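You operate a simulated robot arm through the tools that you are given. There is no shell and no other tool. Be economical: measure what you need, move in short steps, check, and stop when the job is done.

Carry out the task below with a simulated two-armed robot. There is one attempt and no reset: what you move stays moved.

## Task
Pick up the filter from the top of the vice bench with one hand, pass it to the other hand and put it on the shelf under the vice bench. Set down upright: filter.

It is judged by the outcome, as a careful person would: the job done as asked, and still so three seconds after it is handed in. It fails if anything else is knocked over, pushed out of place, dropped, spilled or broken.

## Robot
Two 6-joint arms with two-finger parallel grippers on one trunk, on a base that drives. Base frame: it is fixed to the floor where the robot stands at the start and does not move with it; the origin is under the middle of the robot, x ahead of it, y to its left, z up; the surface under the hand at the start is at about z = 0.86. Lengths are in m, angles in degrees, forces in N, time in s.
The left shoulder is at the start at [0.28, 0.185, 1.005], the right one opposite. With the tool pointing down near the work surface each hand reaches from about 0.56 to 0.94 m from the robot's upright axis, wherever it stands, measured 20 degrees to its own side. Places, roughly: shelf under the vice bench [0.6, -0.2, 0.3]. Payload 1.57 kg a hand.
Tool frame (each hand has its own): the origin (TCP) lies between the finger pads and is the grasp point; the fingertips stand 0.03 m ahead of it; z points along the fingers, y is the line along which they close. The gripper opens to 0.08 m. The fingers are 0.017 m wide and 0.012 m thick; the gripper's body (0.04 by 0.082 m) begins 0.08 m behind the TCP.
Orientation is that of the tool frame in the base frame, as [roll, pitch, yaw] about the fixed x, y, z axes, in that order (R = Rz(yaw) Ry(pitch) Rx(roll)). With the fingers straight down and closing along the base's y, the tool's x points along the base's -x, its y along +y and its z along -z.

## Interface
- The arms move only by the tool move_arm. It takes "left_increments", "right_increments" or both (then of equal length, played together; a hand with none holds still); each is text: rows parted by semicolons, each of 6 numbers parted by spaces: the shift along the tool's x, y, z in m, then the turn, a rotation vector about the tool's x, y, z in degrees. In form: tx ty tz rx ry rz; .... A call has 1 to 12 rows; each row is the pose to reach, as a shift and turn from the pose commanded when the call began, along the tool's axes at that moment. "left_hand" and "right_hand" are, for a hand that has rows, the opening in per cent of the stroke, from 0 (shut) to 100 (fully open), set as the call begins (left out, the last holds). Rows are played at 5 a second. More than 0.05 m and 8.6 degrees between two rows, or a gripper value outside its range, and nothing of the call is played. A pose out of reach is approached as far as the arm can. The call stops where the force on the tool passes 40 N (or 10 N more than at its start, if that is more) or the arm is blocked; 0.2 s more then pass. Each finger travels about 0.153 m/s and halts on what it meets, pressing with about 26 N; the grip force reading is that of the motor and also rises with nothing between the fingers. The clock runs only during rows and for 0.2 s after the last one: add rows that repeat a pose to give the fingers time. The reply holds the time, the measured pose of the TCP, the force on the tool along the base axes, the opening and the grip force, in the units named above and with some noise, with the torque about the TCP (base axes, N m) and any sound that the robot's microphone picked up.
- Cameras (640 x 400 px; columns grow to the right, rows downward): "scene" is now at [0.2178, -0.031, 1.4289]; the picture's right is [-0.48, -0.88, 0.00], its down [-0.77, 0.42, -0.49] and it looks along [0.43, -0.23, -0.87] (base axes); focal length 214 px, centre (320, 200). "left" rides on the left gripper at [0.072, 0.007, -0.122] in its tool frame; the picture's right is [-0.09, 1.00, 0.00], its down [-0.84, -0.08, -0.54] and it looks along [-0.54, -0.05, 0.84] (tool axes); focal length 238 px, centre (320, 200). "right" rides on the right gripper at [0.072, -0.007, -0.122] in its tool frame; the picture's right is [0.09, 1.00, 0.00], its down [-0.84, 0.08, -0.54] and it looks along [-0.54, 0.05, 0.84] (tool axes); focal length 238 px, centre (320, 200). There is no depth. A picture from a camera that has moved, and an enlarged one, comes with that camera's place and axes in the base frame and with its lens.
- snapshot(camera): a new picture of that camera. No time passes.
- move_column(by): slides the trunk up (or, below 0, down) by that many m; the arms and the scene camera ride with it, the base frame stays. It gives what a move gives, with no picture.
- steer(legs): drives the robot by 1 to 6 legs, each [ahead, turn to the left] in m and degrees, along the robot's own axes; the way and the turn of a leg run together, so that a leg with both is an arc; at most 1.5 m and 180 degrees a leg. The arms and the cameras ride along, it lands a little off, and it stops where it bumps. It gives what a move gives.
- head_to(pan, tilt): turns the head with the scene camera to pan (to the left, within 86 degrees either way) and tilt (down, from -29 to 69), counted from straight ahead of the robot. It gives what a move gives.
- close_up(camera, box): a new picture of the part [left, top, right, bottom] of that camera's present view, enlarged. No time passes.
- job_done(): hands the job in; it is judged then, once.

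Work in short steps. Places have to be worked out from the pictures, the camera data and where the tool is seen: move nearer, look again, correct. Check each grasp and each placing, and mend what went wrong. You have 120 turns and 108 pictures in all, those below and enlarged ones among them. Open the grippers and draw the arms clear of the work before you hand the job in, unless the task says otherwise; then end with one line.

The tools are called after "Request:" as name(argument=value, ...) on one line, values as JSON. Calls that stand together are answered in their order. move_arm: Moves the arms, as the interface text tells. Its arguments: {"type":"object","properties":{"left_increments":{"type":"string"},"left_hand":{"type":"number"},"right_increments":{"type":"string"},"right_hand":{"type":"number"}},"required":[]} The other tools are called the same way: move_column (by) slides the trunk up or down; steer (legs) drives the base; head_to (pan, tilt) turns the head that bears the scene camera; snapshot (camera) takes a picture; close_up (camera, box) takes an enlarged picture of a part of a camera's view; job_done () hands the job in.

At the start:

```text
time: 0.0
left_tcp_pos: [0.5027, -0.0868, 1.0967]
left_ee_rot: [-179.9, 0.0, -180.0]
left_force: [0.6, 0.4, -0.3]
left_wrist_torque: [-0.01, 0.03, 0.0]
left_gripper_width: 0.0802
left_gripper_force: 0.1
right_tcp_pos: [0.3696, -0.485, 1.156]
right_ee_rot: [-179.9, -0.1, -179.8]
right_force: [0.2, -0.1, 0.2]
right_wrist_torque: [0.0, -0.01, -0.01]
right_gripper_width: 0.0798
right_gripper_force: 0.1
trunk travel left (down, up): [-0.7, 0.29]
robot x, y, heading: [0.0002, -0.0002, -0.1]
head pan, tilt: [-28.5, 60.9]
```

scene: 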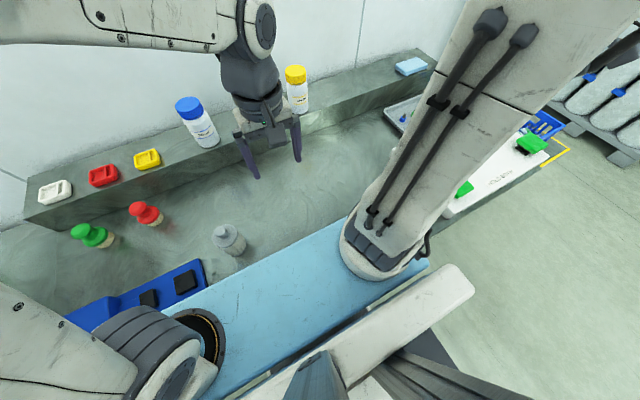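
right: 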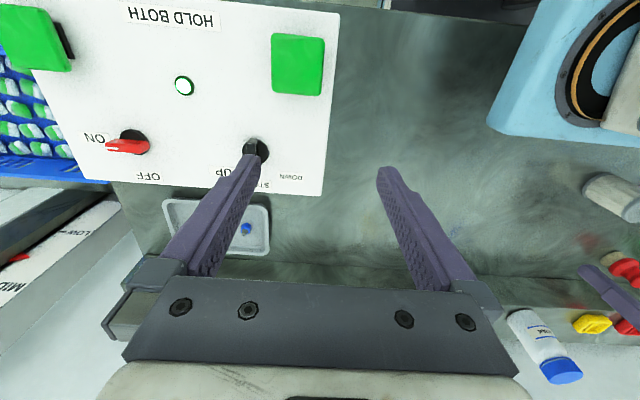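
left: 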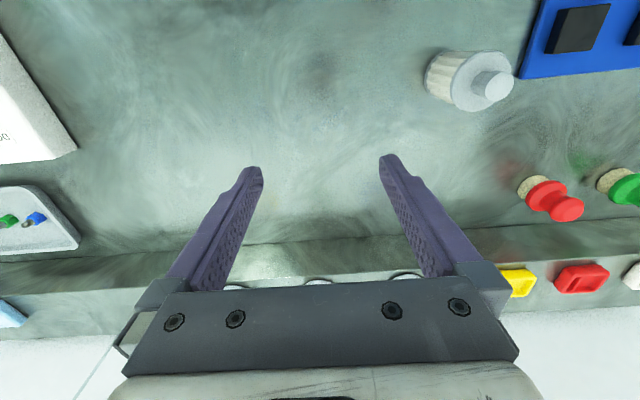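

The likely filter is the pleated grey cylinder near the left hand. I look closer at it in both cameras.

Request:
close_up(camera="left", box=[390, 20, 550, 120])

Request:
close_up(camera="scene", box=[60, 170, 300, 320])

```text
4.00 times, centred on (470, 70) of left
camera zoom: at [0.4309, -0.0798, 1.2185], right [0.09, 1.0, 0.0], down [0.84, -0.08, 0.54], along [0.54, -0.05, -0.84], focal length 953 px, centre (-280, 720)
```

zoom: 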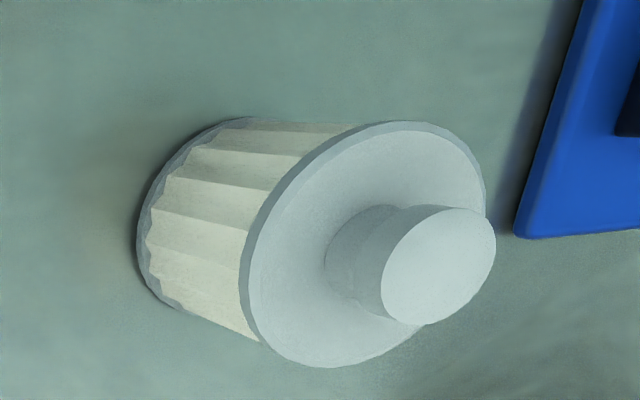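

```text
2.67 times, centred on (180, 245) of scene
camera zoom: at [0.2178, -0.031, 1.4289], right [-0.48, -0.88, 0.0], down [-0.77, 0.42, -0.49], along [0.43, -0.23, -0.87], focal length 572 px, centre (693, 80)
```

zoom: 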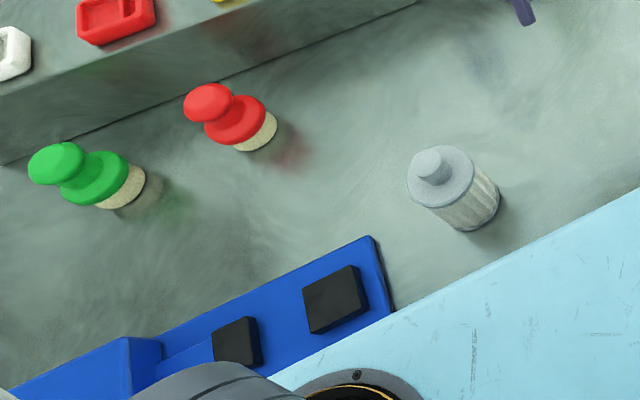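

The filter is at about (0.477, 0.093), with the body from 0.86 to 0.93 and a knob up to about 0.965. I'll move the left hand above it and look again.

Request:
move_arm(left_increments="0.007 0.045 0 0 0 0; 0.013 0.09 0 0 0 0; 0.02 0.135 0 0 0 0; 0.026 0.179 0 0 0 0; 0.026 0.179 0.03 0 0 0", left_hand=100)

Request:
snapshot(camera="left")

Request:
head_to(pan=15, tilt=60)

Request:
snapshot(camera="scene")

```text
time: 1.2
left_tcp_pos: [0.4777, 0.0914, 1.0642]
left_ee_rot: [179.9, -0.1, -179.9]
left_force: [0.4, -0.4, 0.9]
left_wrist_torque: [0.02, 0.02, -0.03]
left_gripper_width: 0.0802
left_gripper_force: 0.0
right_tcp_pos: [0.3696, -0.4842, 1.1549]
right_ee_rot: [-179.9, 0.0, -179.7]
right_force: [-0.3, -0.5, 0.1]
right_wrist_torque: [0.0, 0.01, 0.0]
right_gripper_width: 0.08
right_gripper_force: 0.0
trunk travel left (down, up): [-0.7, 0.29]
robot x, y, heading: [0.0022, -0.0023, 0.2]
head pan, tilt: [-28.5, 60.9]
```

```text
102 pictures are left
camera left: at [0.4055, 0.0989, 1.1874], right [0.09, 1.0, 0.0], down [0.84, -0.08, 0.54], along [0.54, -0.05, -0.84], focal length 238 px, centre (320, 200)
```

left: 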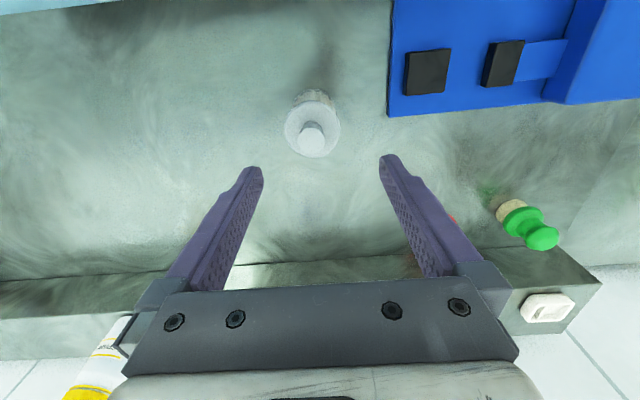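

```text
time: 2.3
left_tcp_pos: [0.4768, 0.0908, 1.065]
left_ee_rot: [-179.8, 0.0, -179.9]
left_force: [-0.1, -0.1, 0.0]
left_wrist_torque: [0.04, -0.01, 0.01]
left_gripper_width: 0.0799
left_gripper_force: 0.0
right_tcp_pos: [0.3691, -0.4828, 1.1554]
right_ee_rot: [-180.0, 0.0, -179.8]
right_force: [-0.7, -0.7, -0.3]
right_wrist_torque: [-0.02, 0.0, 0.0]
right_gripper_width: 0.0803
right_gripper_force: 0.1
trunk travel left (down, up): [-0.7, 0.29]
robot x, y, heading: [0.001, -0.0013, -0.1]
head pan, tilt: [15.0, 60.0]
```

```text
101 pictures are left
camera scene: at [0.2245, 0.0176, 1.4299], right [0.26, -0.97, 0.0], down [-0.84, -0.22, -0.5], along [0.48, 0.13, -0.87], focal length 214 px, centre (320, 200)
```

scene: 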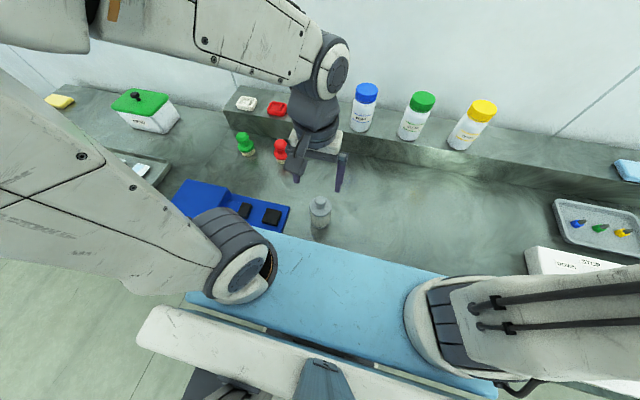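

I zoom in on the filter to refine its centre.

Request:
close_up(camera="left", box=[240, 70, 400, 170])

Request:
close_up(camera="scene", box=[240, 160, 400, 260])

```text
4.00 times, centred on (320, 120) of left
camera zoom: at [0.4058, 0.0984, 1.1876], right [0.09, 1.0, 0.0], down [0.84, -0.08, 0.54], along [0.54, -0.05, -0.84], focal length 953 px, centre (320, 520)
```

zoom: 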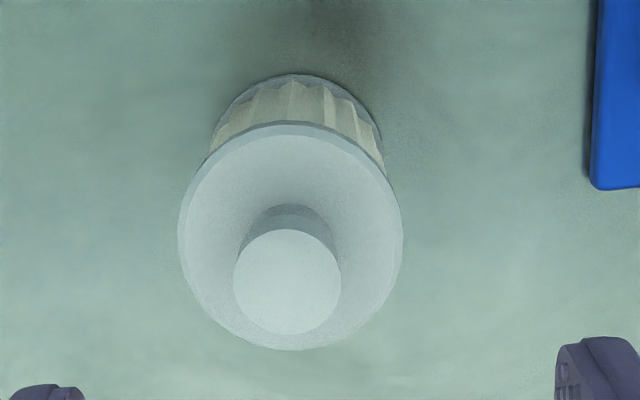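

```text
4.00 times, centred on (320, 210) of scene
camera zoom: at [0.2245, 0.0176, 1.4299], right [0.26, -0.97, 0.0], down [-0.84, -0.22, -0.5], along [0.48, 0.13, -0.87], focal length 858 px, centre (320, 160)
```

zoom: 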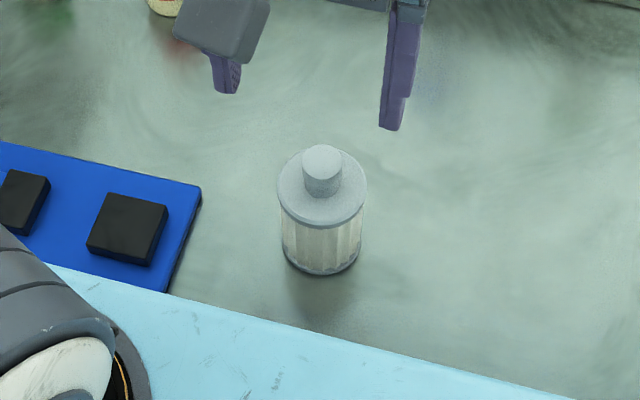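

Refined: the axis is at (0.474, 0.085), the cap top is at z≈0.945 and the knob is 24 mm wide up to about 0.983. I lower the left hand so the fingers straddle the knob.

Request:
move_arm(left_increments="0.003 -0.006 0 0 0 0; 0.003 -0.006 0.04 0 0 0; 0.003 -0.006 0.065 0 0 0; 0.003 -0.006 0.08 0 0 0", left_hand=100)

Request:
snapshot(camera="left")

Request:
close_up(camera="scene", box=[240, 160, 400, 260])

```text
time: 3.3
left_tcp_pos: [0.4769, 0.0805, 0.9895]
left_ee_rot: [-179.9, 0.0, -180.0]
left_force: [-0.5, -0.5, 0.0]
left_wrist_torque: [0.01, 0.01, 0.03]
left_gripper_width: 0.0799
left_gripper_force: 0.0
left hand out of reach, approached as far as the arm can: row 4
right_tcp_pos: [0.3693, -0.4832, 1.1557]
right_ee_rot: [-180.0, 0.1, -179.8]
right_force: [-0.4, -0.4, 0.6]
right_wrist_torque: [0.01, 0.02, -0.04]
right_gripper_width: 0.0801
right_gripper_force: 0.1
trunk travel left (down, up): [-0.7, 0.29]
robot x, y, heading: [0.0007, -0.0035, -0.1]
head pan, tilt: [15.0, 60.0]
```

```text
98 pictures are left
camera left: at [0.405, 0.0876, 1.1112], right [0.09, 1.0, 0.0], down [0.84, -0.08, 0.54], along [0.54, -0.05, -0.84], focal length 238 px, centre (320, 200)
```

left: 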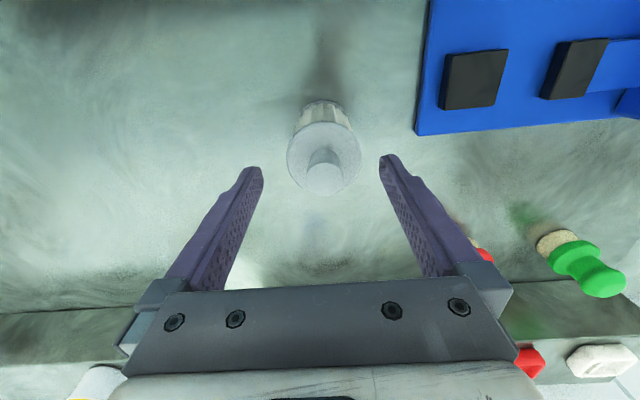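

```text
4.00 times, centred on (320, 210) of scene
camera zoom: at [0.2244, 0.0176, 1.43], right [0.26, -0.97, 0.0], down [-0.84, -0.22, -0.5], along [0.48, 0.13, -0.87], focal length 858 px, centre (320, 160)
```

zoom: 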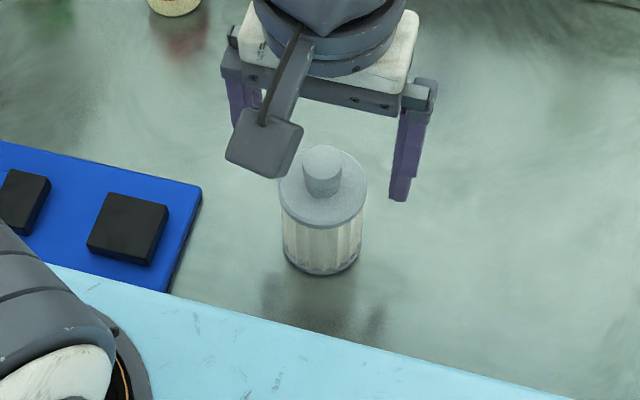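

The arm is too folded to reach lower here. I raise the hand, back the robot up 0.15 m, and look ahead with the scene camera.

Request:
move_arm(left_increments="0 0 -0.04 0 0 0; 0 0 -0.08 0 0 0; 0 0 -0.1 0 0 0")

Request:
steer(legs=[[-0.15, 0]])

Request:
snapshot(camera="scene")

```text
time: 4.1
left_tcp_pos: [0.4767, 0.0806, 1.0907]
left_ee_rot: [179.9, -0.1, -179.9]
left_force: [-0.2, 0.6, -0.6]
left_wrist_torque: [0.03, -0.03, -0.01]
left_gripper_width: 0.08
left_gripper_force: 0.0
right_tcp_pos: [0.3715, -0.4844, 1.1546]
right_ee_rot: [-179.9, -0.1, -179.8]
right_force: [-0.1, 0.2, 0.2]
right_wrist_torque: [0.01, -0.04, 0.01]
right_gripper_width: 0.0803
right_gripper_force: 0.1
trunk travel left (down, up): [-0.7, 0.29]
robot x, y, heading: [0.0002, 0.0013, -0.1]
head pan, tilt: [15.0, 60.0]
```

```text
time: 5.5
left_tcp_pos: [0.3278, 0.0813, 1.0894]
left_ee_rot: [179.9, 0.0, -180.0]
left_force: [0.1, -0.8, -0.6]
left_wrist_torque: [0.01, 0.01, -0.03]
left_gripper_width: 0.08
left_gripper_force: 0.0
right_tcp_pos: [0.2203, -0.4845, 1.1543]
right_ee_rot: [-180.0, 0.0, -179.8]
right_force: [1.0, 0.0, -0.9]
right_wrist_torque: [0.01, 0.0, -0.04]
right_gripper_width: 0.08
right_gripper_force: 0.0
trunk travel left (down, up): [-0.7, 0.29]
robot x, y, heading: [-0.1494, -0.002, -0.2]
head pan, tilt: [15.0, 60.0]
```

```text
96 pictures are left
camera scene: at [0.075, 0.0176, 1.4299], right [0.26, -0.97, 0.0], down [-0.84, -0.22, -0.5], along [0.48, 0.13, -0.87], focal length 214 px, centre (320, 200)
```

scene: 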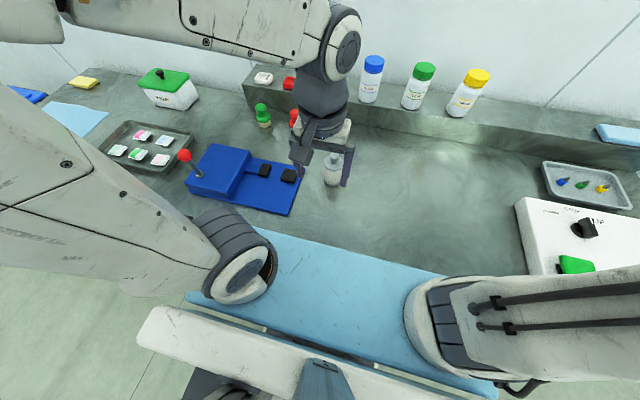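

Now I reach forward over the filter at the same height.

Request:
move_arm(left_increments="-0.048 0.001 0 0 0 0; -0.096 0.002 0 0 0 0; -0.144 0.003 0 0 0 0; -0.144 0.003 0.04 0 0 0; -0.144 0.003 0.05 0 0 0")

Request:
snapshot(camera="left")

Request:
close_up(camera="scene", box=[260, 100, 420, 200])

```text
time: 6.7
left_tcp_pos: [0.4708, 0.0843, 1.0383]
left_ee_rot: [-180.0, -0.1, -180.0]
left_force: [0.4, -0.6, 0.4]
left_wrist_torque: [-0.02, 0.03, -0.03]
left_gripper_width: 0.0798
left_gripper_force: 0.1
right_tcp_pos: [0.2201, -0.4842, 1.1547]
right_ee_rot: [180.0, 0.1, -179.8]
right_force: [0.0, 0.1, -0.4]
right_wrist_torque: [0.0, 0.0, -0.04]
right_gripper_width: 0.0799
right_gripper_force: 0.1
trunk travel left (down, up): [-0.7, 0.29]
robot x, y, heading: [-0.1488, -0.0024, -0.1]
head pan, tilt: [15.0, 60.0]
```

```text
95 pictures are left
camera left: at [0.3985, 0.091, 1.16], right [0.09, 1.0, 0.0], down [0.84, -0.08, 0.54], along [0.54, -0.05, -0.84], focal length 238 px, centre (320, 200)
```

left: 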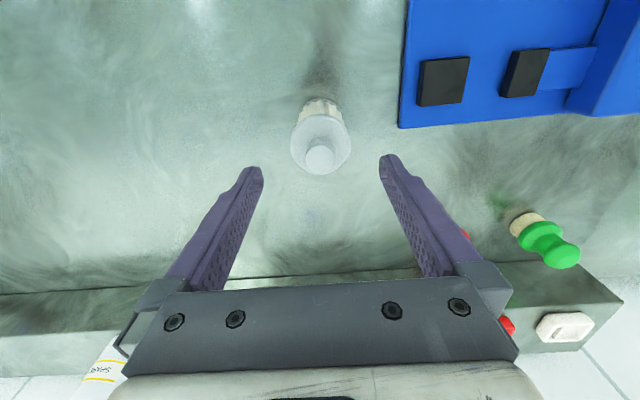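

```text
4.00 times, centred on (340, 150) of scene
camera zoom: at [0.0747, 0.0176, 1.4299], right [0.26, -0.97, 0.0], down [-0.84, -0.22, -0.5], along [0.48, 0.13, -0.87], focal length 858 px, centre (240, 400)
```

zoom: 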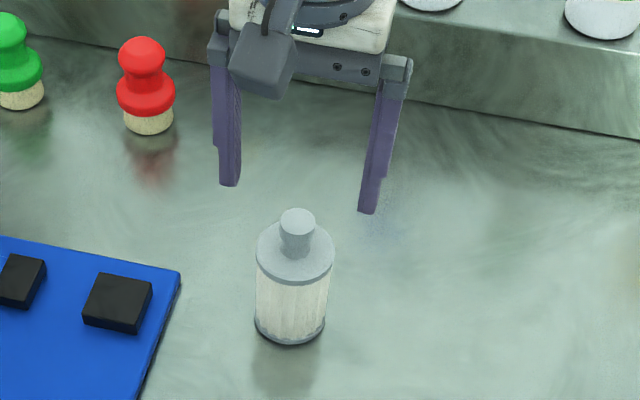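

The knob is right beneath the TCP (0.471, 0.084). I lower 0.055 m and look.

Request:
move_arm(left_increments="0 0 0.03 0 0 0; 0 0 0.055 0 0 0")

Request:
close_up(camera="left", box=[200, 90, 440, 240])

Request:
close_up(camera="scene", box=[260, 100, 420, 200])

```text
time: 7.3
left_tcp_pos: [0.4714, 0.0819, 0.9826]
left_ee_rot: [180.0, 0.1, 180.0]
left_force: [-0.2, 0.0, -0.8]
left_wrist_torque: [-0.02, 0.02, -0.02]
left_gripper_width: 0.08
left_gripper_force: 0.2
right_tcp_pos: [0.2203, -0.4841, 1.1558]
right_ee_rot: [-180.0, 0.0, -179.7]
right_force: [-0.7, -0.3, -0.1]
right_wrist_torque: [0.03, -0.02, 0.02]
right_gripper_width: 0.0801
right_gripper_force: 0.0
trunk travel left (down, up): [-0.7, 0.29]
robot x, y, heading: [-0.1497, -0.0025, 0.1]
head pan, tilt: [15.0, 60.0]
```

```text
2.67 times, centred on (320, 165) of left
camera zoom: at [0.3996, 0.0896, 1.1049], right [0.09, 1.0, 0.0], down [0.84, -0.08, 0.54], along [0.54, -0.05, -0.84], focal length 636 px, centre (320, 293)
```

zoom: 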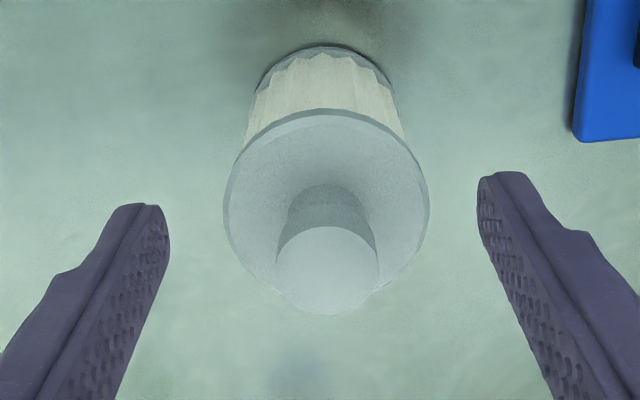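

```text
4.00 times, centred on (340, 150) of scene
camera zoom: at [0.0745, 0.0176, 1.43], right [0.26, -0.97, 0.0], down [-0.84, -0.22, -0.5], along [0.48, 0.13, -0.87], focal length 858 px, centre (240, 400)
```

zoom: 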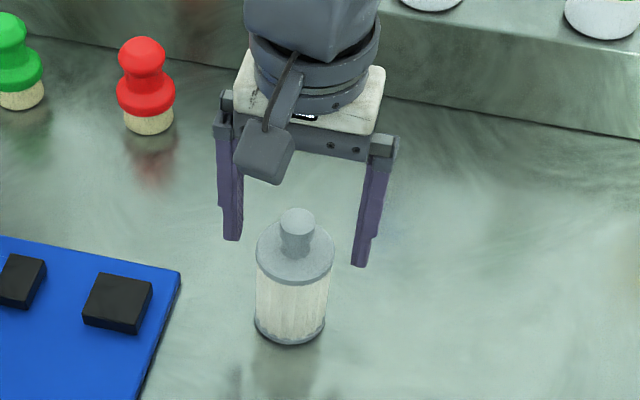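

The knob is between the fingertips, which are just above the cap. I nudge 2 mm in y and close.

Request:
move_arm(left_increments="0 0.002 0 0 0 0")

Request:
move_arm(left_increments="0 0 0 0 0 0; 0 0 0 0 0 0; 0 0 0 0 0 0; 0 0 0 0 0 0", left_hand=0)

Request:
close_up(camera="left", box=[200, 90, 440, 240])

```text
time: 7.7
left_tcp_pos: [0.4713, 0.0852, 0.9831]
left_ee_rot: [-180.0, 0.1, -179.9]
left_force: [0.3, -0.2, -0.4]
left_wrist_torque: [0.04, -0.01, 0.01]
left_gripper_width: 0.08
left_gripper_force: 0.0
right_tcp_pos: [0.22, -0.4839, 1.1541]
right_ee_rot: [180.0, 0.0, -179.8]
right_force: [-0.2, 0.1, 0.5]
right_wrist_torque: [0.01, -0.04, 0.01]
right_gripper_width: 0.0802
right_gripper_force: 0.0
trunk travel left (down, up): [-0.7, 0.29]
robot x, y, heading: [-0.1517, -0.0016, -0.2]
head pan, tilt: [15.0, 60.0]
```

```text
time: 8.7
left_tcp_pos: [0.4713, 0.0843, 0.9847]
left_ee_rot: [-179.9, 0.0, -179.9]
left_force: [-0.6, 0.5, 0.1]
left_wrist_torque: [-0.01, 0.01, -0.03]
left_gripper_width: 0.0237
left_gripper_force: 26.2
right_tcp_pos: [0.22, -0.4834, 1.156]
right_ee_rot: [-180.0, -0.1, -179.8]
right_force: [0.2, 0.2, 0.2]
right_wrist_torque: [-0.03, 0.02, -0.05]
right_gripper_width: 0.0801
right_gripper_force: 0.1
trunk travel left (down, up): [-0.7, 0.29]
robot x, y, heading: [-0.1488, -0.0001, -0.1]
head pan, tilt: [15.0, 60.0]
```

```text
2.67 times, centred on (320, 165) of left
camera zoom: at [0.3997, 0.0924, 1.106], right [0.09, 1.0, 0.0], down [0.84, -0.08, 0.54], along [0.54, -0.05, -0.84], focal length 636 px, centre (320, 293)
```

zoom: 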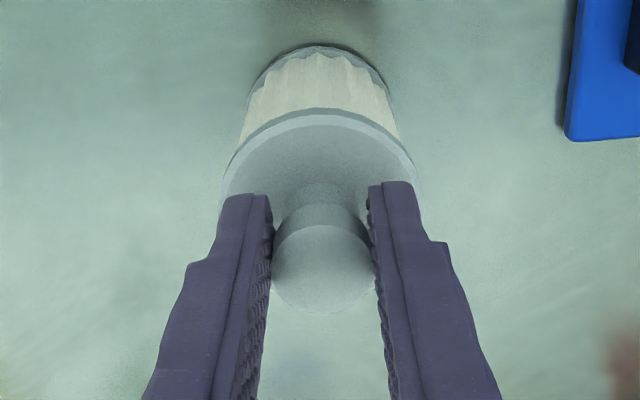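

The knob is gripped at 23.7 mm. I lift straight up 0.12 m and check.

Request:
move_arm(left_increments="0 0 -0.03 0 0 0; 0 0 -0.06 0 0 0; 0 0 -0.09 0 0 0; 0 0 -0.12 0 0 0")

Request:
snapshot(camera="left")

Request:
head_to(pan=-35, tilt=45)

Request:
snapshot(camera="scene")

```text
time: 9.7
left_tcp_pos: [0.4702, 0.086, 1.1056]
left_ee_rot: [-180.0, 0.0, -179.9]
left_force: [0.3, 0.3, -0.8]
left_wrist_torque: [0.01, 0.01, -0.03]
left_gripper_width: 0.024
left_gripper_force: 26.3
right_tcp_pos: [0.2194, -0.4835, 1.1543]
right_ee_rot: [-179.9, 0.0, -179.8]
right_force: [0.1, 0.2, -0.3]
right_wrist_torque: [0.01, 0.03, -0.02]
right_gripper_width: 0.0801
right_gripper_force: 0.2
trunk travel left (down, up): [-0.7, 0.29]
robot x, y, heading: [-0.1492, 0.0015, -0.4]
head pan, tilt: [15.0, 60.0]
```

```text
90 pictures are left
camera left: at [0.3982, 0.0933, 1.2282], right [0.09, 1.0, 0.0], down [0.84, -0.08, 0.54], along [0.54, -0.05, -0.84], focal length 238 px, centre (320, 200)
```

left: 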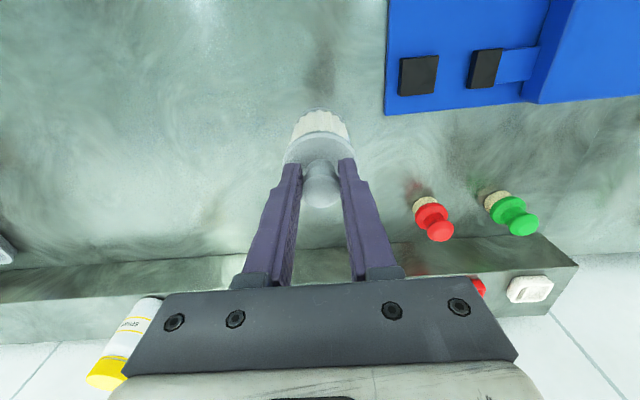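

```text
time: 10.9
left_tcp_pos: [0.4715, 0.0865, 1.1058]
left_ee_rot: [180.0, 0.0, -179.8]
left_force: [-0.6, 0.2, -1.0]
left_wrist_torque: [-0.02, -0.01, 0.0]
left_gripper_width: 0.0242
left_gripper_force: 26.0
right_tcp_pos: [0.2206, -0.484, 1.1562]
right_ee_rot: [180.0, 0.0, -179.9]
right_force: [-0.5, -0.3, 0.4]
right_wrist_torque: [0.03, -0.03, 0.02]
right_gripper_width: 0.0802
right_gripper_force: 0.0
trunk travel left (down, up): [-0.7, 0.29]
robot x, y, heading: [-0.1483, 0.0021, -0.2]
head pan, tilt: [-35.0, 45.0]
```

```text
89 pictures are left
camera scene: at [0.0769, -0.0462, 1.4494], right [-0.57, -0.82, 0.0], down [-0.58, 0.41, -0.71], along [0.58, -0.41, -0.71], focal length 214 px, centre (320, 200)
```

scene: 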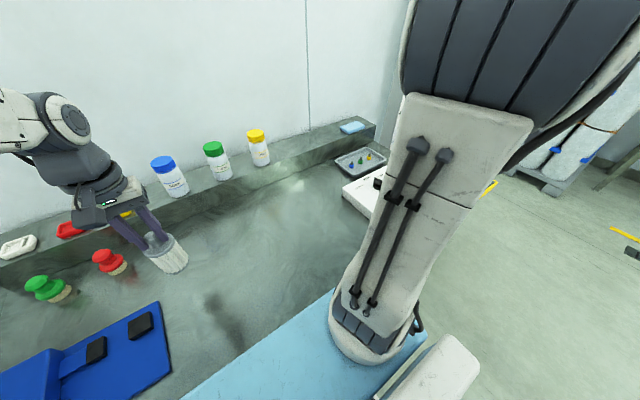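

The filter is held upright. I back away from the bench into the open so I can see the shelf and hand over there.

Request:
steer(legs=[[-0.5, 0]])

Request:
head_to(pan=0, tilt=45)

Request:
snapshot(camera="scene")

Request:
snapshot(camera="right")

```text
time: 13.8
left_tcp_pos: [-0.0261, 0.0841, 1.1063]
left_ee_rot: [179.9, 0.0, 179.9]
left_force: [0.1, -0.3, -1.3]
left_wrist_torque: [0.02, 0.01, 0.01]
left_gripper_width: 0.0237
left_gripper_force: 26.3
right_tcp_pos: [-0.2783, -0.4839, 1.1544]
right_ee_rot: [180.0, 0.0, 179.9]
right_force: [0.7, 0.3, -0.5]
right_wrist_torque: [0.0, 0.0, -0.01]
right_gripper_width: 0.0801
right_gripper_force: 0.1
trunk travel left (down, up): [-0.7, 0.29]
robot x, y, heading: [-0.6467, 0.0036, -0.1]
head pan, tilt: [-35.0, 45.0]
```

```text
time: 14.8
left_tcp_pos: [-0.025, 0.0844, 1.1055]
left_ee_rot: [179.9, 0.1, 180.0]
left_force: [0.0, 1.1, -0.8]
left_wrist_torque: [0.01, -0.02, -0.03]
left_gripper_width: 0.0237
left_gripper_force: 26.1
right_tcp_pos: [-0.2791, -0.4837, 1.1543]
right_ee_rot: [179.9, 0.0, 179.8]
right_force: [0.0, 0.6, 0.5]
right_wrist_torque: [0.02, 0.03, -0.03]
right_gripper_width: 0.0801
right_gripper_force: 0.1
trunk travel left (down, up): [-0.7, 0.29]
robot x, y, heading: [-0.6453, -0.0012, -0.1]
head pan, tilt: [0.0, 45.0]
```

```text
88 pictures are left
camera scene: at [-0.4049, 0.0003, 1.4494], right [-0.01, -1.0, 0.0], down [-0.71, 0.0, -0.71], along [0.71, 0.0, -0.71], focal length 214 px, centre (320, 200)
```

scene: 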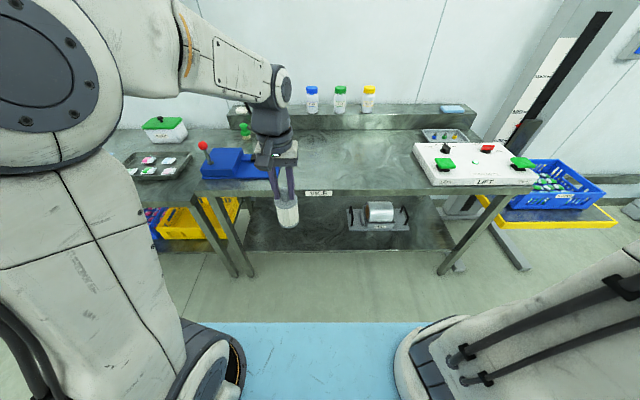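

```text
87 pictures are left
camera right: at [-0.3512, -0.4913, 1.2763], right [-0.09, 1.0, 0.0], down [0.84, 0.08, 0.54], along [0.54, 0.05, -0.84], focal length 238 px, centre (320, 200)
```

right: 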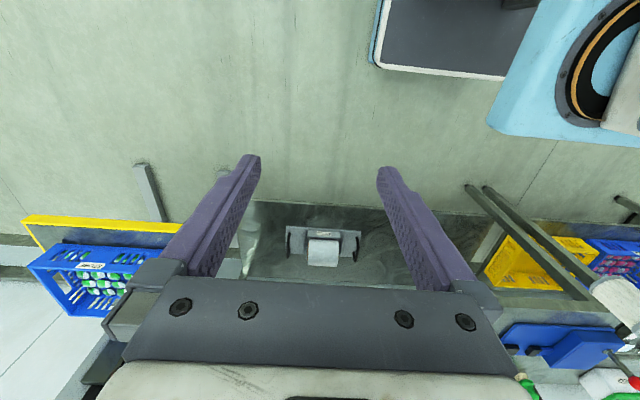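

The shelf is clear left of the roll's tray (about y > -0.15, front edge x≈0.31). For the handover, I'll tilt the right hand to 30° below horizontal, pointing forward, while moving it ahead.

Request:
move_arm(right_increments="-0.02 0.01 0.005 0 -7.5 0; -0.04 0.02 0.01 0 -15 0; -0.06 0.03 0.015 0 -22.5 0; -0.08 0.04 0.02 0 -30 0; -0.1 0.05 0.025 0 -37.5 0; -0.12 0.06 0.03 0 -45 0; -0.14 0.07 0.035 0 -52.5 0; -0.16 0.08 0.04 0 -60 0", right_hand=100)

Request:
move_arm(left_increments="-0.015 -0.04 0 0 0 0; -0.03 -0.08 0 0 0 0; -0.045 -0.12 0 0 0 0; -0.06 -0.16 0 0 0 0")

Request:
snapshot(camera="right")

Request:
snapshot(camera="scene")

```text
time: 16.6
left_tcp_pos: [-0.026, 0.0844, 1.1061]
left_ee_rot: [180.0, 0.0, 179.9]
left_force: [-0.1, 0.3, -0.3]
left_wrist_torque: [0.02, 0.01, 0.01]
left_gripper_width: 0.024
left_gripper_force: 25.6
right_tcp_pos: [-0.1155, -0.4041, 1.1161]
right_ee_rot: [-179.9, 60.1, 180.0]
right_force: [0.0, 0.1, 0.5]
right_wrist_torque: [0.04, -0.01, 0.04]
right_gripper_width: 0.0796
right_gripper_force: 0.2
trunk travel left (down, up): [-0.7, 0.29]
robot x, y, heading: [-0.6487, -0.0002, -0.0]
head pan, tilt: [0.0, 45.0]
```

```text
time: 17.6
left_tcp_pos: [0.0304, -0.0776, 1.1071]
left_ee_rot: [179.9, 0.0, 179.9]
left_force: [0.6, 0.8, -0.7]
left_wrist_torque: [-0.01, -0.01, 0.02]
left_gripper_width: 0.0239
left_gripper_force: 26.5
right_tcp_pos: [-0.1161, -0.4041, 1.1172]
right_ee_rot: [-180.0, 60.1, -180.0]
right_force: [0.0, -0.1, -0.4]
right_wrist_torque: [-0.02, 0.02, -0.01]
right_gripper_width: 0.0801
right_gripper_force: 0.0
trunk travel left (down, up): [-0.7, 0.29]
robot x, y, heading: [-0.6484, 0.0001, -0.1]
head pan, tilt: [0.0, 45.0]
```

```text
86 pictures are left
camera right: at [-0.2587, -0.4106, 1.115], right [-0.04, 1.0, -0.08], down [-0.05, 0.08, 1.0], along [1.0, 0.05, 0.05], focal length 238 px, centre (320, 200)
```

right: 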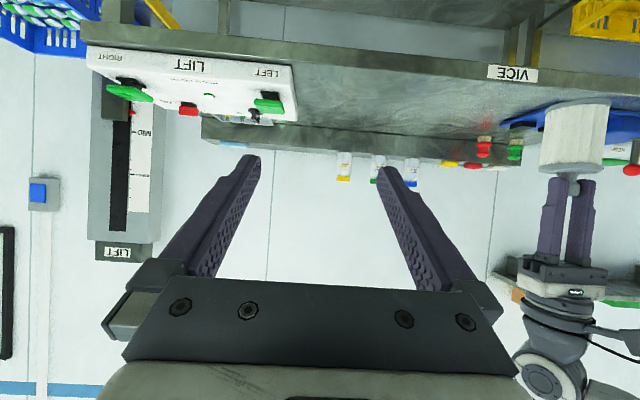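

```text
85 pictures are left
camera scene: at [-0.405, 0.0006, 1.4494], right [0.0, -1.0, 0.0], down [-0.71, 0.0, -0.71], along [0.71, 0.0, -0.71], focal length 214 px, centre (320, 200)
```

scene: 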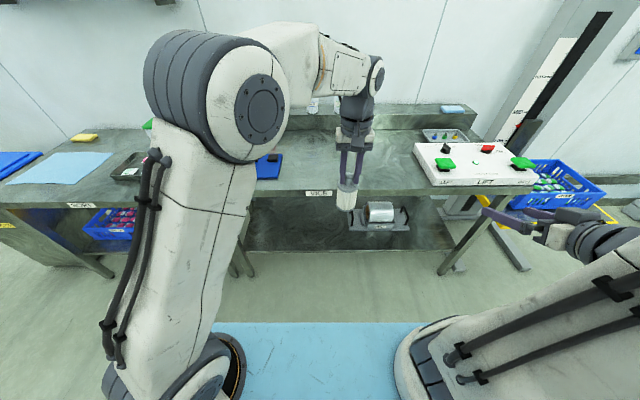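

The filter axis is at (0.03, -0.078), with its base at z≈0.982. I slide the right hand sideways to stand behind the filter, then look.

Request:
move_arm(right_increments="0.001 0.041 0 0 0 0; 0.001 0.082 0 0 0 0; 0.002 0.123 0 0 0 0; 0.003 0.164 0 0 0 0; 0.004 0.205 0.005 0 0 0; 0.005 0.246 0.01 0 0 0; 0.005 0.287 0.015 0 0 0; 0.005 0.326 0.02 0 0 0")

Request:
snapshot(camera="right")

Request:
snapshot(camera="scene")

```text
time: 19.4
left_tcp_pos: [0.0309, -0.0784, 1.1055]
left_ee_rot: [-180.0, 0.0, 179.9]
left_force: [-1.0, -0.4, -1.0]
left_wrist_torque: [-0.02, 0.03, -0.01]
left_gripper_width: 0.0238
left_gripper_force: 26.5
right_tcp_pos: [0.0112, -0.1946, 1.1606]
right_ee_rot: [180.0, 59.9, -179.9]
right_force: [0.0, -0.1, -0.5]
right_wrist_torque: [0.0, -0.02, 0.02]
right_gripper_width: 0.0799
right_gripper_force: 0.1
right hand out of reach, approached as far as the arm can: row 1, 2, 3, 4, 5, 6, 7, 8
trunk travel left (down, up): [-0.7, 0.29]
robot x, y, heading: [-0.6412, 0.0002, -0.2]
head pan, tilt: [0.0, 45.0]
```

```text
84 pictures are left
camera right: at [-0.1314, -0.2016, 1.158], right [-0.05, 1.0, -0.08], down [-0.05, 0.08, 1.0], along [1.0, 0.05, 0.05], focal length 238 px, centre (320, 200)
```

right: 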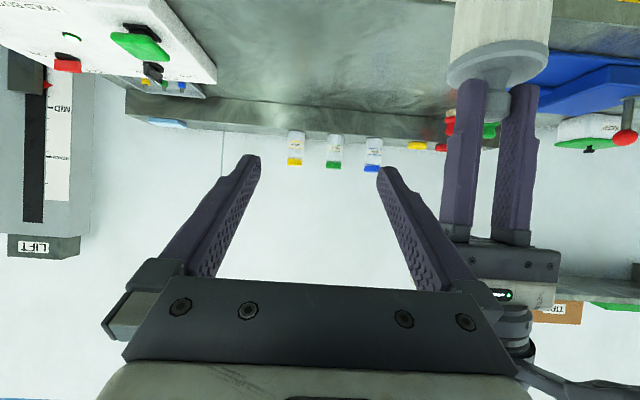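

```text
83 pictures are left
camera scene: at [-0.4048, 0.0004, 1.4494], right [0.0, -1.0, 0.0], down [-0.71, 0.0, -0.71], along [0.71, 0.0, -0.71], focal length 214 px, centre (320, 200)
```

scene: 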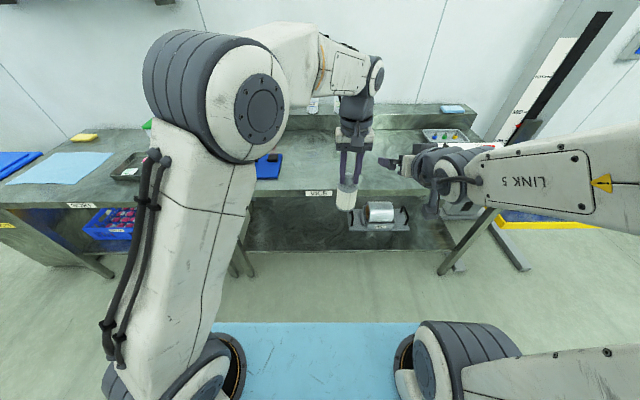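

The right arm can't fold that close. I back the robot up a bit more, then put the left hand further out (about 0.83 ahead) so the right can come behind it.

Request:
steer(legs=[[-0.2, 0]])

Request:
move_arm(left_increments="-0.04 0 0 0 0 0; -0.08 0 0 0 0 0; -0.12 0 0 0 0 0; -0.16 0 0 0 0 0")

Request:
move_arm(right_increments="0 0 0 0 0 0")

Request:
snapshot(camera="scene")

```text
time: 21.0
left_tcp_pos: [-0.1699, -0.0771, 1.1061]
left_ee_rot: [180.0, 0.0, 179.9]
left_force: [-0.1, 0.8, -0.8]
left_wrist_torque: [-0.02, 0.02, 0.01]
left_gripper_width: 0.0239
left_gripper_force: 26.4
right_tcp_pos: [-0.1898, -0.1939, 1.1595]
right_ee_rot: [-180.0, 59.9, 180.0]
right_force: [0.4, -0.7, 0.3]
right_wrist_torque: [-0.03, 0.01, 0.03]
right_gripper_width: 0.08
right_gripper_force: 0.0
trunk travel left (down, up): [-0.7, 0.29]
robot x, y, heading: [-0.8458, 0.0004, -0.3]
head pan, tilt: [0.0, 45.0]
```

```text
time: 22.0
left_tcp_pos: [-0.0382, -0.0639, 1.0943]
left_ee_rot: [179.9, -0.2, 179.9]
left_force: [-0.5, -0.4, -0.4]
left_wrist_torque: [-0.02, 0.02, 0.02]
left_gripper_width: 0.0237
left_gripper_force: 25.9
left hand out of reach, approached as far as the arm can: row 4
right_tcp_pos: [-0.1908, -0.1931, 1.1594]
right_ee_rot: [-179.9, 60.0, -180.0]
right_force: [-0.4, 0.3, -0.3]
right_wrist_torque: [0.0, 0.0, -0.01]
right_gripper_width: 0.0799
right_gripper_force: 0.2
trunk travel left (down, up): [-0.7, 0.29]
robot x, y, heading: [-0.8487, 0.0039, -0.2]
head pan, tilt: [0.0, 45.0]
```

```text
time: 22.4
left_tcp_pos: [-0.0376, -0.0649, 1.0959]
left_ee_rot: [-180.0, 0.0, 180.0]
left_force: [0.3, -0.1, -0.9]
left_wrist_torque: [0.01, 0.02, -0.03]
left_gripper_width: 0.0236
left_gripper_force: 25.9
right_tcp_pos: [-0.189, -0.195, 1.1599]
right_ee_rot: [-180.0, 60.0, -180.0]
right_force: [1.1, 0.1, -0.3]
right_wrist_torque: [0.02, -0.03, -0.03]
right_gripper_width: 0.08
right_gripper_force: 0.1
trunk travel left (down, up): [-0.7, 0.29]
robot x, y, heading: [-0.8491, -0.0005, -0.1]
head pan, tilt: [0.0, 45.0]
```

```text
82 pictures are left
camera scene: at [-0.6059, 0.0014, 1.4494], right [0.0, -1.0, 0.0], down [-0.71, 0.0, -0.71], along [0.71, 0.0, -0.71], focal length 214 px, centre (320, 200)
```

scene: 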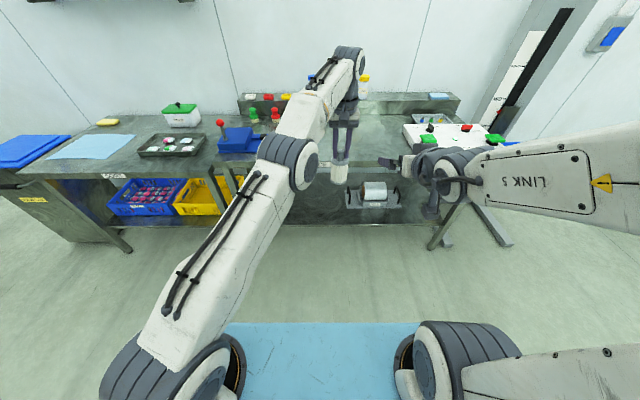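

The left hand is at (-0.038, -0.065, 1.096). I move the right hand to a pre-grasp about 0.11 m behind the filter along its approach line.

Request:
move_arm(right_increments="0.01 0.026 0.018 0 0 0; 0.02 0.052 0.037 0 0 0; 0.03 0.078 0.055 0 0 0; 0.04 0.104 0.074 0 0 0; 0.049 0.13 0.093 0 0 0")

Request:
snapshot(camera="right")

Request:
snapshot(camera="scene")

```text
time: 23.6
left_tcp_pos: [-0.0383, -0.0642, 1.0965]
left_ee_rot: [179.9, 0.1, 179.9]
left_force: [0.0, -1.0, -1.4]
left_wrist_torque: [0.02, -0.02, -0.01]
left_gripper_width: 0.024
left_gripper_force: 25.6
right_tcp_pos: [-0.1595, -0.2064, 1.1185]
right_ee_rot: [179.8, 59.9, 180.0]
right_force: [0.4, -0.3, 0.9]
right_wrist_torque: [-0.02, -0.02, -0.01]
right_gripper_width: 0.0803
right_gripper_force: 0.1
right hand out of reach, approached as far as the arm can: row 1, 2, 3, 4, 5
trunk travel left (down, up): [-0.7, 0.29]
robot x, y, heading: [-0.8469, 0.0004, -0.1]
head pan, tilt: [0.0, 45.0]
```

```text
81 pictures are left
camera right: at [-0.3007, -0.2143, 1.1162], right [-0.05, 1.0, -0.08], down [-0.05, 0.07, 1.0], along [1.0, 0.06, 0.05], focal length 238 px, centre (320, 200)
```

right: 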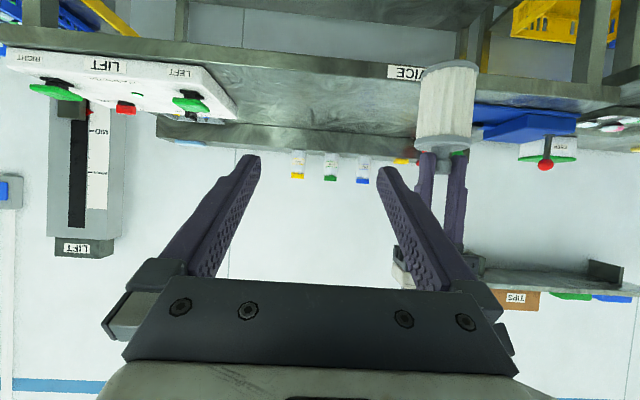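

```text
80 pictures are left
camera scene: at [-0.6061, 0.0014, 1.4494], right [0.0, -1.0, 0.0], down [-0.71, 0.0, -0.71], along [0.71, 0.0, -0.71], focal length 214 px, centre (320, 200)
```

scene: 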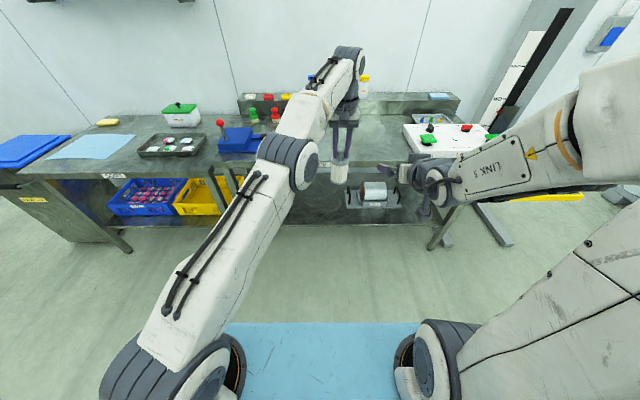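

The right wrist can't go further left in this direction. I yaw the right hand 40° leftward, so it approaches the filter diagonally from the right.

Request:
move_arm(right_increments="0 -0.005 0 -6.9 0 -4; 0 -0.01 0 -13.8 0 -8; 0 -0.015 0 -20.7 0 -12; 0 -0.02 0 -27.6 0 -16; 0 -0.02 0 -34.6 0 -20")

Request:
snapshot(camera="right")

Request:
snapshot(camera="scene")

```text
time: 24.8
left_tcp_pos: [-0.0389, -0.0653, 1.0973]
left_ee_rot: [-180.0, 0.0, 179.9]
left_force: [0.2, -0.6, -0.4]
left_wrist_torque: [0.02, -0.02, -0.04]
left_gripper_width: 0.0239
left_gripper_force: 25.9
right_tcp_pos: [-0.162, -0.2244, 1.1215]
right_ee_rot: [179.8, 59.9, -140.0]
right_force: [0.2, -0.9, 1.3]
right_wrist_torque: [0.0, 0.02, 0.02]
right_gripper_width: 0.0799
right_gripper_force: 0.0
trunk travel left (down, up): [-0.7, 0.29]
robot x, y, heading: [-0.8486, 0.0046, -0.1]
head pan, tilt: [0.0, 45.0]
```

```text
79 pictures are left
camera right: at [-0.2667, -0.3208, 1.1203], right [-0.68, 0.73, -0.08], down [-0.09, 0.03, 1.0], along [0.73, 0.68, 0.05], focal length 238 px, centre (320, 200)
```

right: 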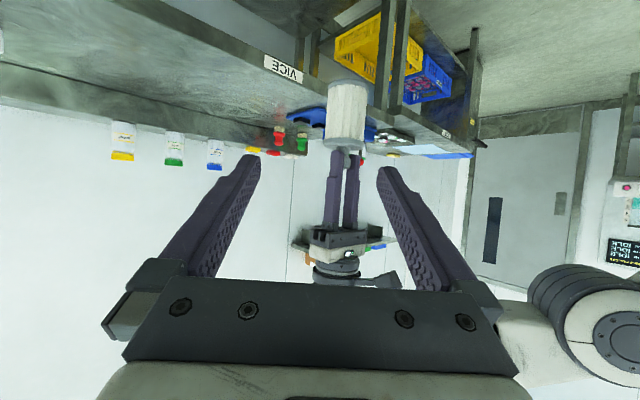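

```text
78 pictures are left
camera scene: at [-0.606, 0.0014, 1.4494], right [0.0, -1.0, 0.0], down [-0.71, 0.0, -0.71], along [0.71, 0.0, -0.71], focal length 214 px, centre (320, 200)
```

scene: 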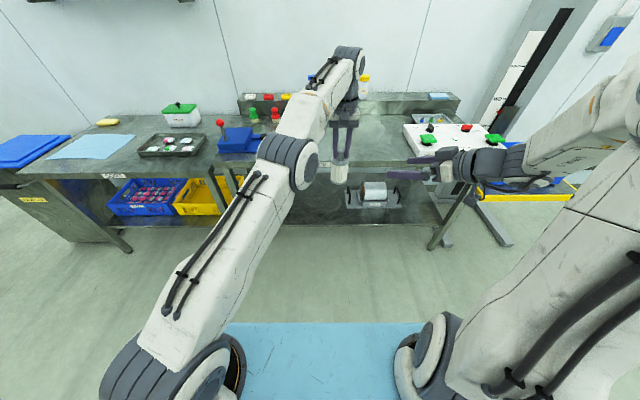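

Reached. In tool axes the filter's target grasp is at about (-0.009, 0.043, 0.222). I align and advance halfway, then look.

Request:
move_arm(right_increments="-0.003 0.015 0.035 0 0 0; -0.006 0.03 0.07 0 0 0; -0.009 0.043 0.11 0 0 0")

Request:
snapshot(camera="right")

Request:
close_up(camera="scene", box=[260, 90, 500, 240])

```text
time: 25.6
left_tcp_pos: [-0.0384, -0.0638, 1.0969]
left_ee_rot: [179.9, 0.1, 179.9]
left_force: [-0.8, -0.1, -0.4]
left_wrist_torque: [0.05, 0.0, -0.02]
left_gripper_width: 0.0239
left_gripper_force: 26.3
right_tcp_pos: [-0.1138, -0.1273, 1.0758]
right_ee_rot: [-179.9, 59.9, -140.1]
right_force: [-0.1, 0.2, -0.2]
right_wrist_torque: [0.03, 0.0, 0.03]
right_gripper_width: 0.0798
right_gripper_force: 0.1
trunk travel left (down, up): [-0.7, 0.29]
robot x, y, heading: [-0.8488, 0.0027, -0.1]
head pan, tilt: [0.0, 45.0]
```

```text
77 pictures are left
camera right: at [-0.2169, -0.2239, 1.0739], right [-0.67, 0.73, -0.08], down [-0.09, 0.03, 1.0], along [0.73, 0.68, 0.05], focal length 238 px, centre (320, 200)
```

right: 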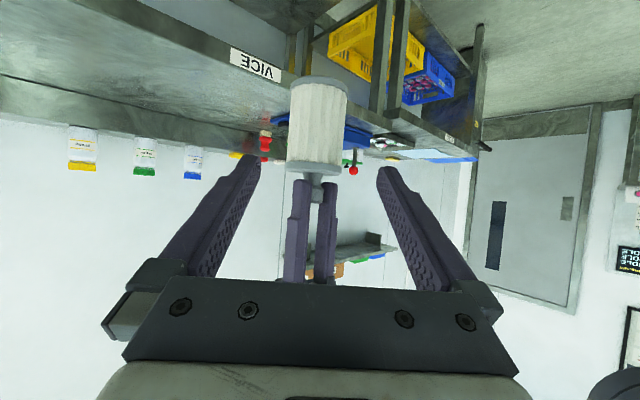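

```text
2.67 times, centred on (380, 165) of scene
camera zoom: at [-0.6061, 0.0012, 1.4494], right [0.0, -1.0, 0.0], down [-0.71, 0.0, -0.71], along [0.71, 0.0, -0.71], focal length 572 px, centre (160, 293)
```

zoom: 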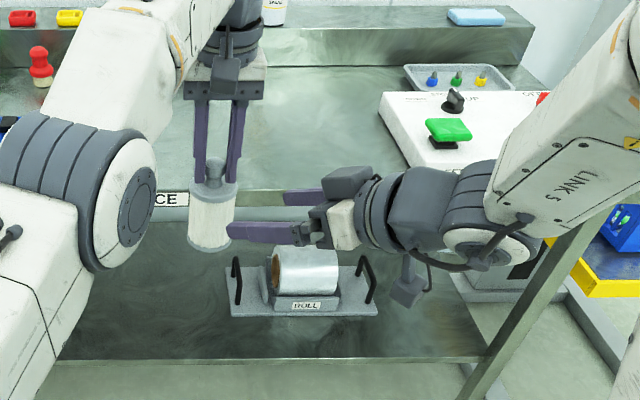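

The filter is centred between the fingers. I advance 0.065 and look again before the last bit.

Request:
move_arm(right_increments="0 0 0.03 0 0 0; 0.001 0 0.065 0 0 0")

Request:
snapshot(camera="right")

Request:
close_up(camera="scene", box=[280, 100, 440, 200])

```text
time: 26.2
left_tcp_pos: [-0.0385, -0.0648, 1.0971]
left_ee_rot: [-179.9, 0.0, 179.8]
left_force: [0.1, 0.2, -0.9]
left_wrist_torque: [-0.01, -0.05, -0.01]
left_gripper_width: 0.0241
left_gripper_force: 26.4
right_tcp_pos: [-0.0701, -0.0914, 1.0438]
right_ee_rot: [-180.0, 60.0, -140.1]
right_force: [-0.9, -0.2, 0.0]
right_wrist_torque: [0.01, 0.04, 0.03]
right_gripper_width: 0.0799
right_gripper_force: 0.0
trunk travel left (down, up): [-0.7, 0.29]
robot x, y, heading: [-0.847, 0.002, -0.4]
head pan, tilt: [0.0, 45.0]
```

```text
75 pictures are left
camera right: at [-0.1742, -0.1872, 1.0414], right [-0.68, 0.73, -0.08], down [-0.09, 0.03, 1.0], along [0.73, 0.68, 0.05], focal length 238 px, centre (320, 200)
```

right: 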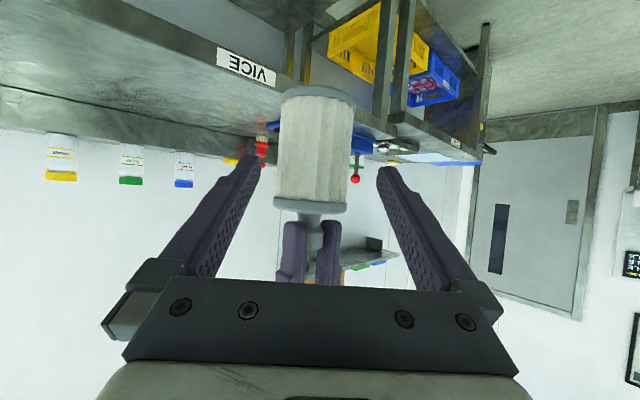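

```text
4.00 times, centred on (360, 150) of scene
camera zoom: at [-0.6062, 0.0013, 1.4495], right [0.0, -1.0, 0.0], down [-0.71, 0.0, -0.71], along [0.71, 0.0, -0.71], focal length 858 px, centre (160, 400)
```

zoom: 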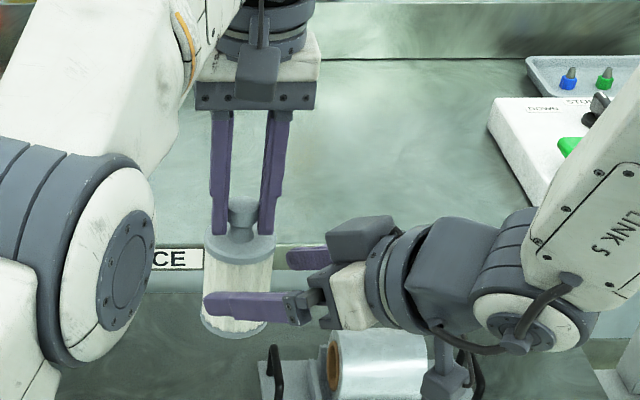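

Aligned and clear. I advance the final 0.049.

Request:
move_arm(right_increments="0 0 0.02 0 0 0; 0.001 0 0.035 0 0 0; 0.002 0 0.048 0 0 0")

Request:
snapshot(camera="right")

Request:
close_up(camera="scene", box=[280, 100, 440, 200])

```text
time: 27.0
left_tcp_pos: [-0.0384, -0.0649, 1.0958]
left_ee_rot: [180.0, 0.1, 179.9]
left_force: [-1.3, -0.5, -0.7]
left_wrist_torque: [0.01, -0.02, 0.04]
left_gripper_width: 0.0239
left_gripper_force: 25.9
right_tcp_pos: [-0.0372, -0.0644, 1.0166]
right_ee_rot: [180.0, 60.0, -140.0]
right_force: [0.1, -0.2, -0.7]
right_wrist_torque: [-0.02, 0.0, -0.01]
right_gripper_width: 0.08
right_gripper_force: 0.1
trunk travel left (down, up): [-0.7, 0.29]
robot x, y, heading: [-0.848, -0.0004, -0.2]
head pan, tilt: [0.0, 45.0]
```

```text
73 pictures are left
camera right: at [-0.1417, -0.1611, 1.0152], right [-0.68, 0.73, -0.08], down [-0.09, 0.03, 1.0], along [0.73, 0.68, 0.05], focal length 238 px, centre (320, 200)
```

right: 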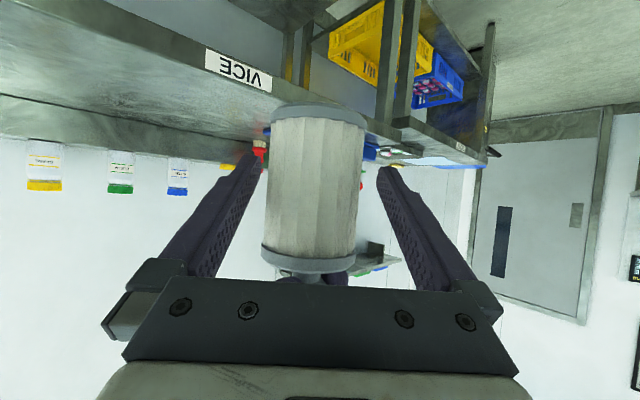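

```text
4.00 times, centred on (360, 150) of scene
camera zoom: at [-0.6059, 0.0013, 1.4494], right [0.0, -1.0, 0.0], down [-0.71, 0.0, -0.71], along [0.71, 0.0, -0.71], focal length 858 px, centre (160, 400)
```

zoom: 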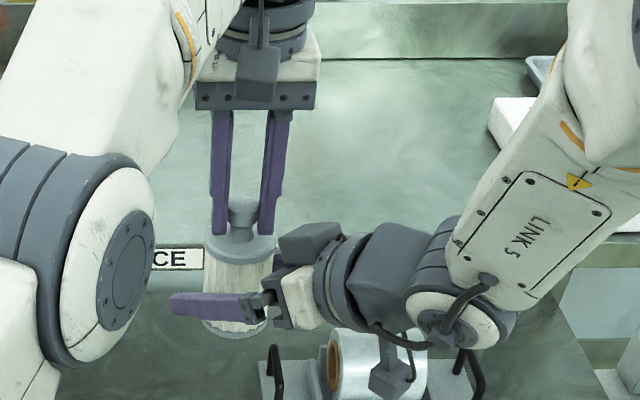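

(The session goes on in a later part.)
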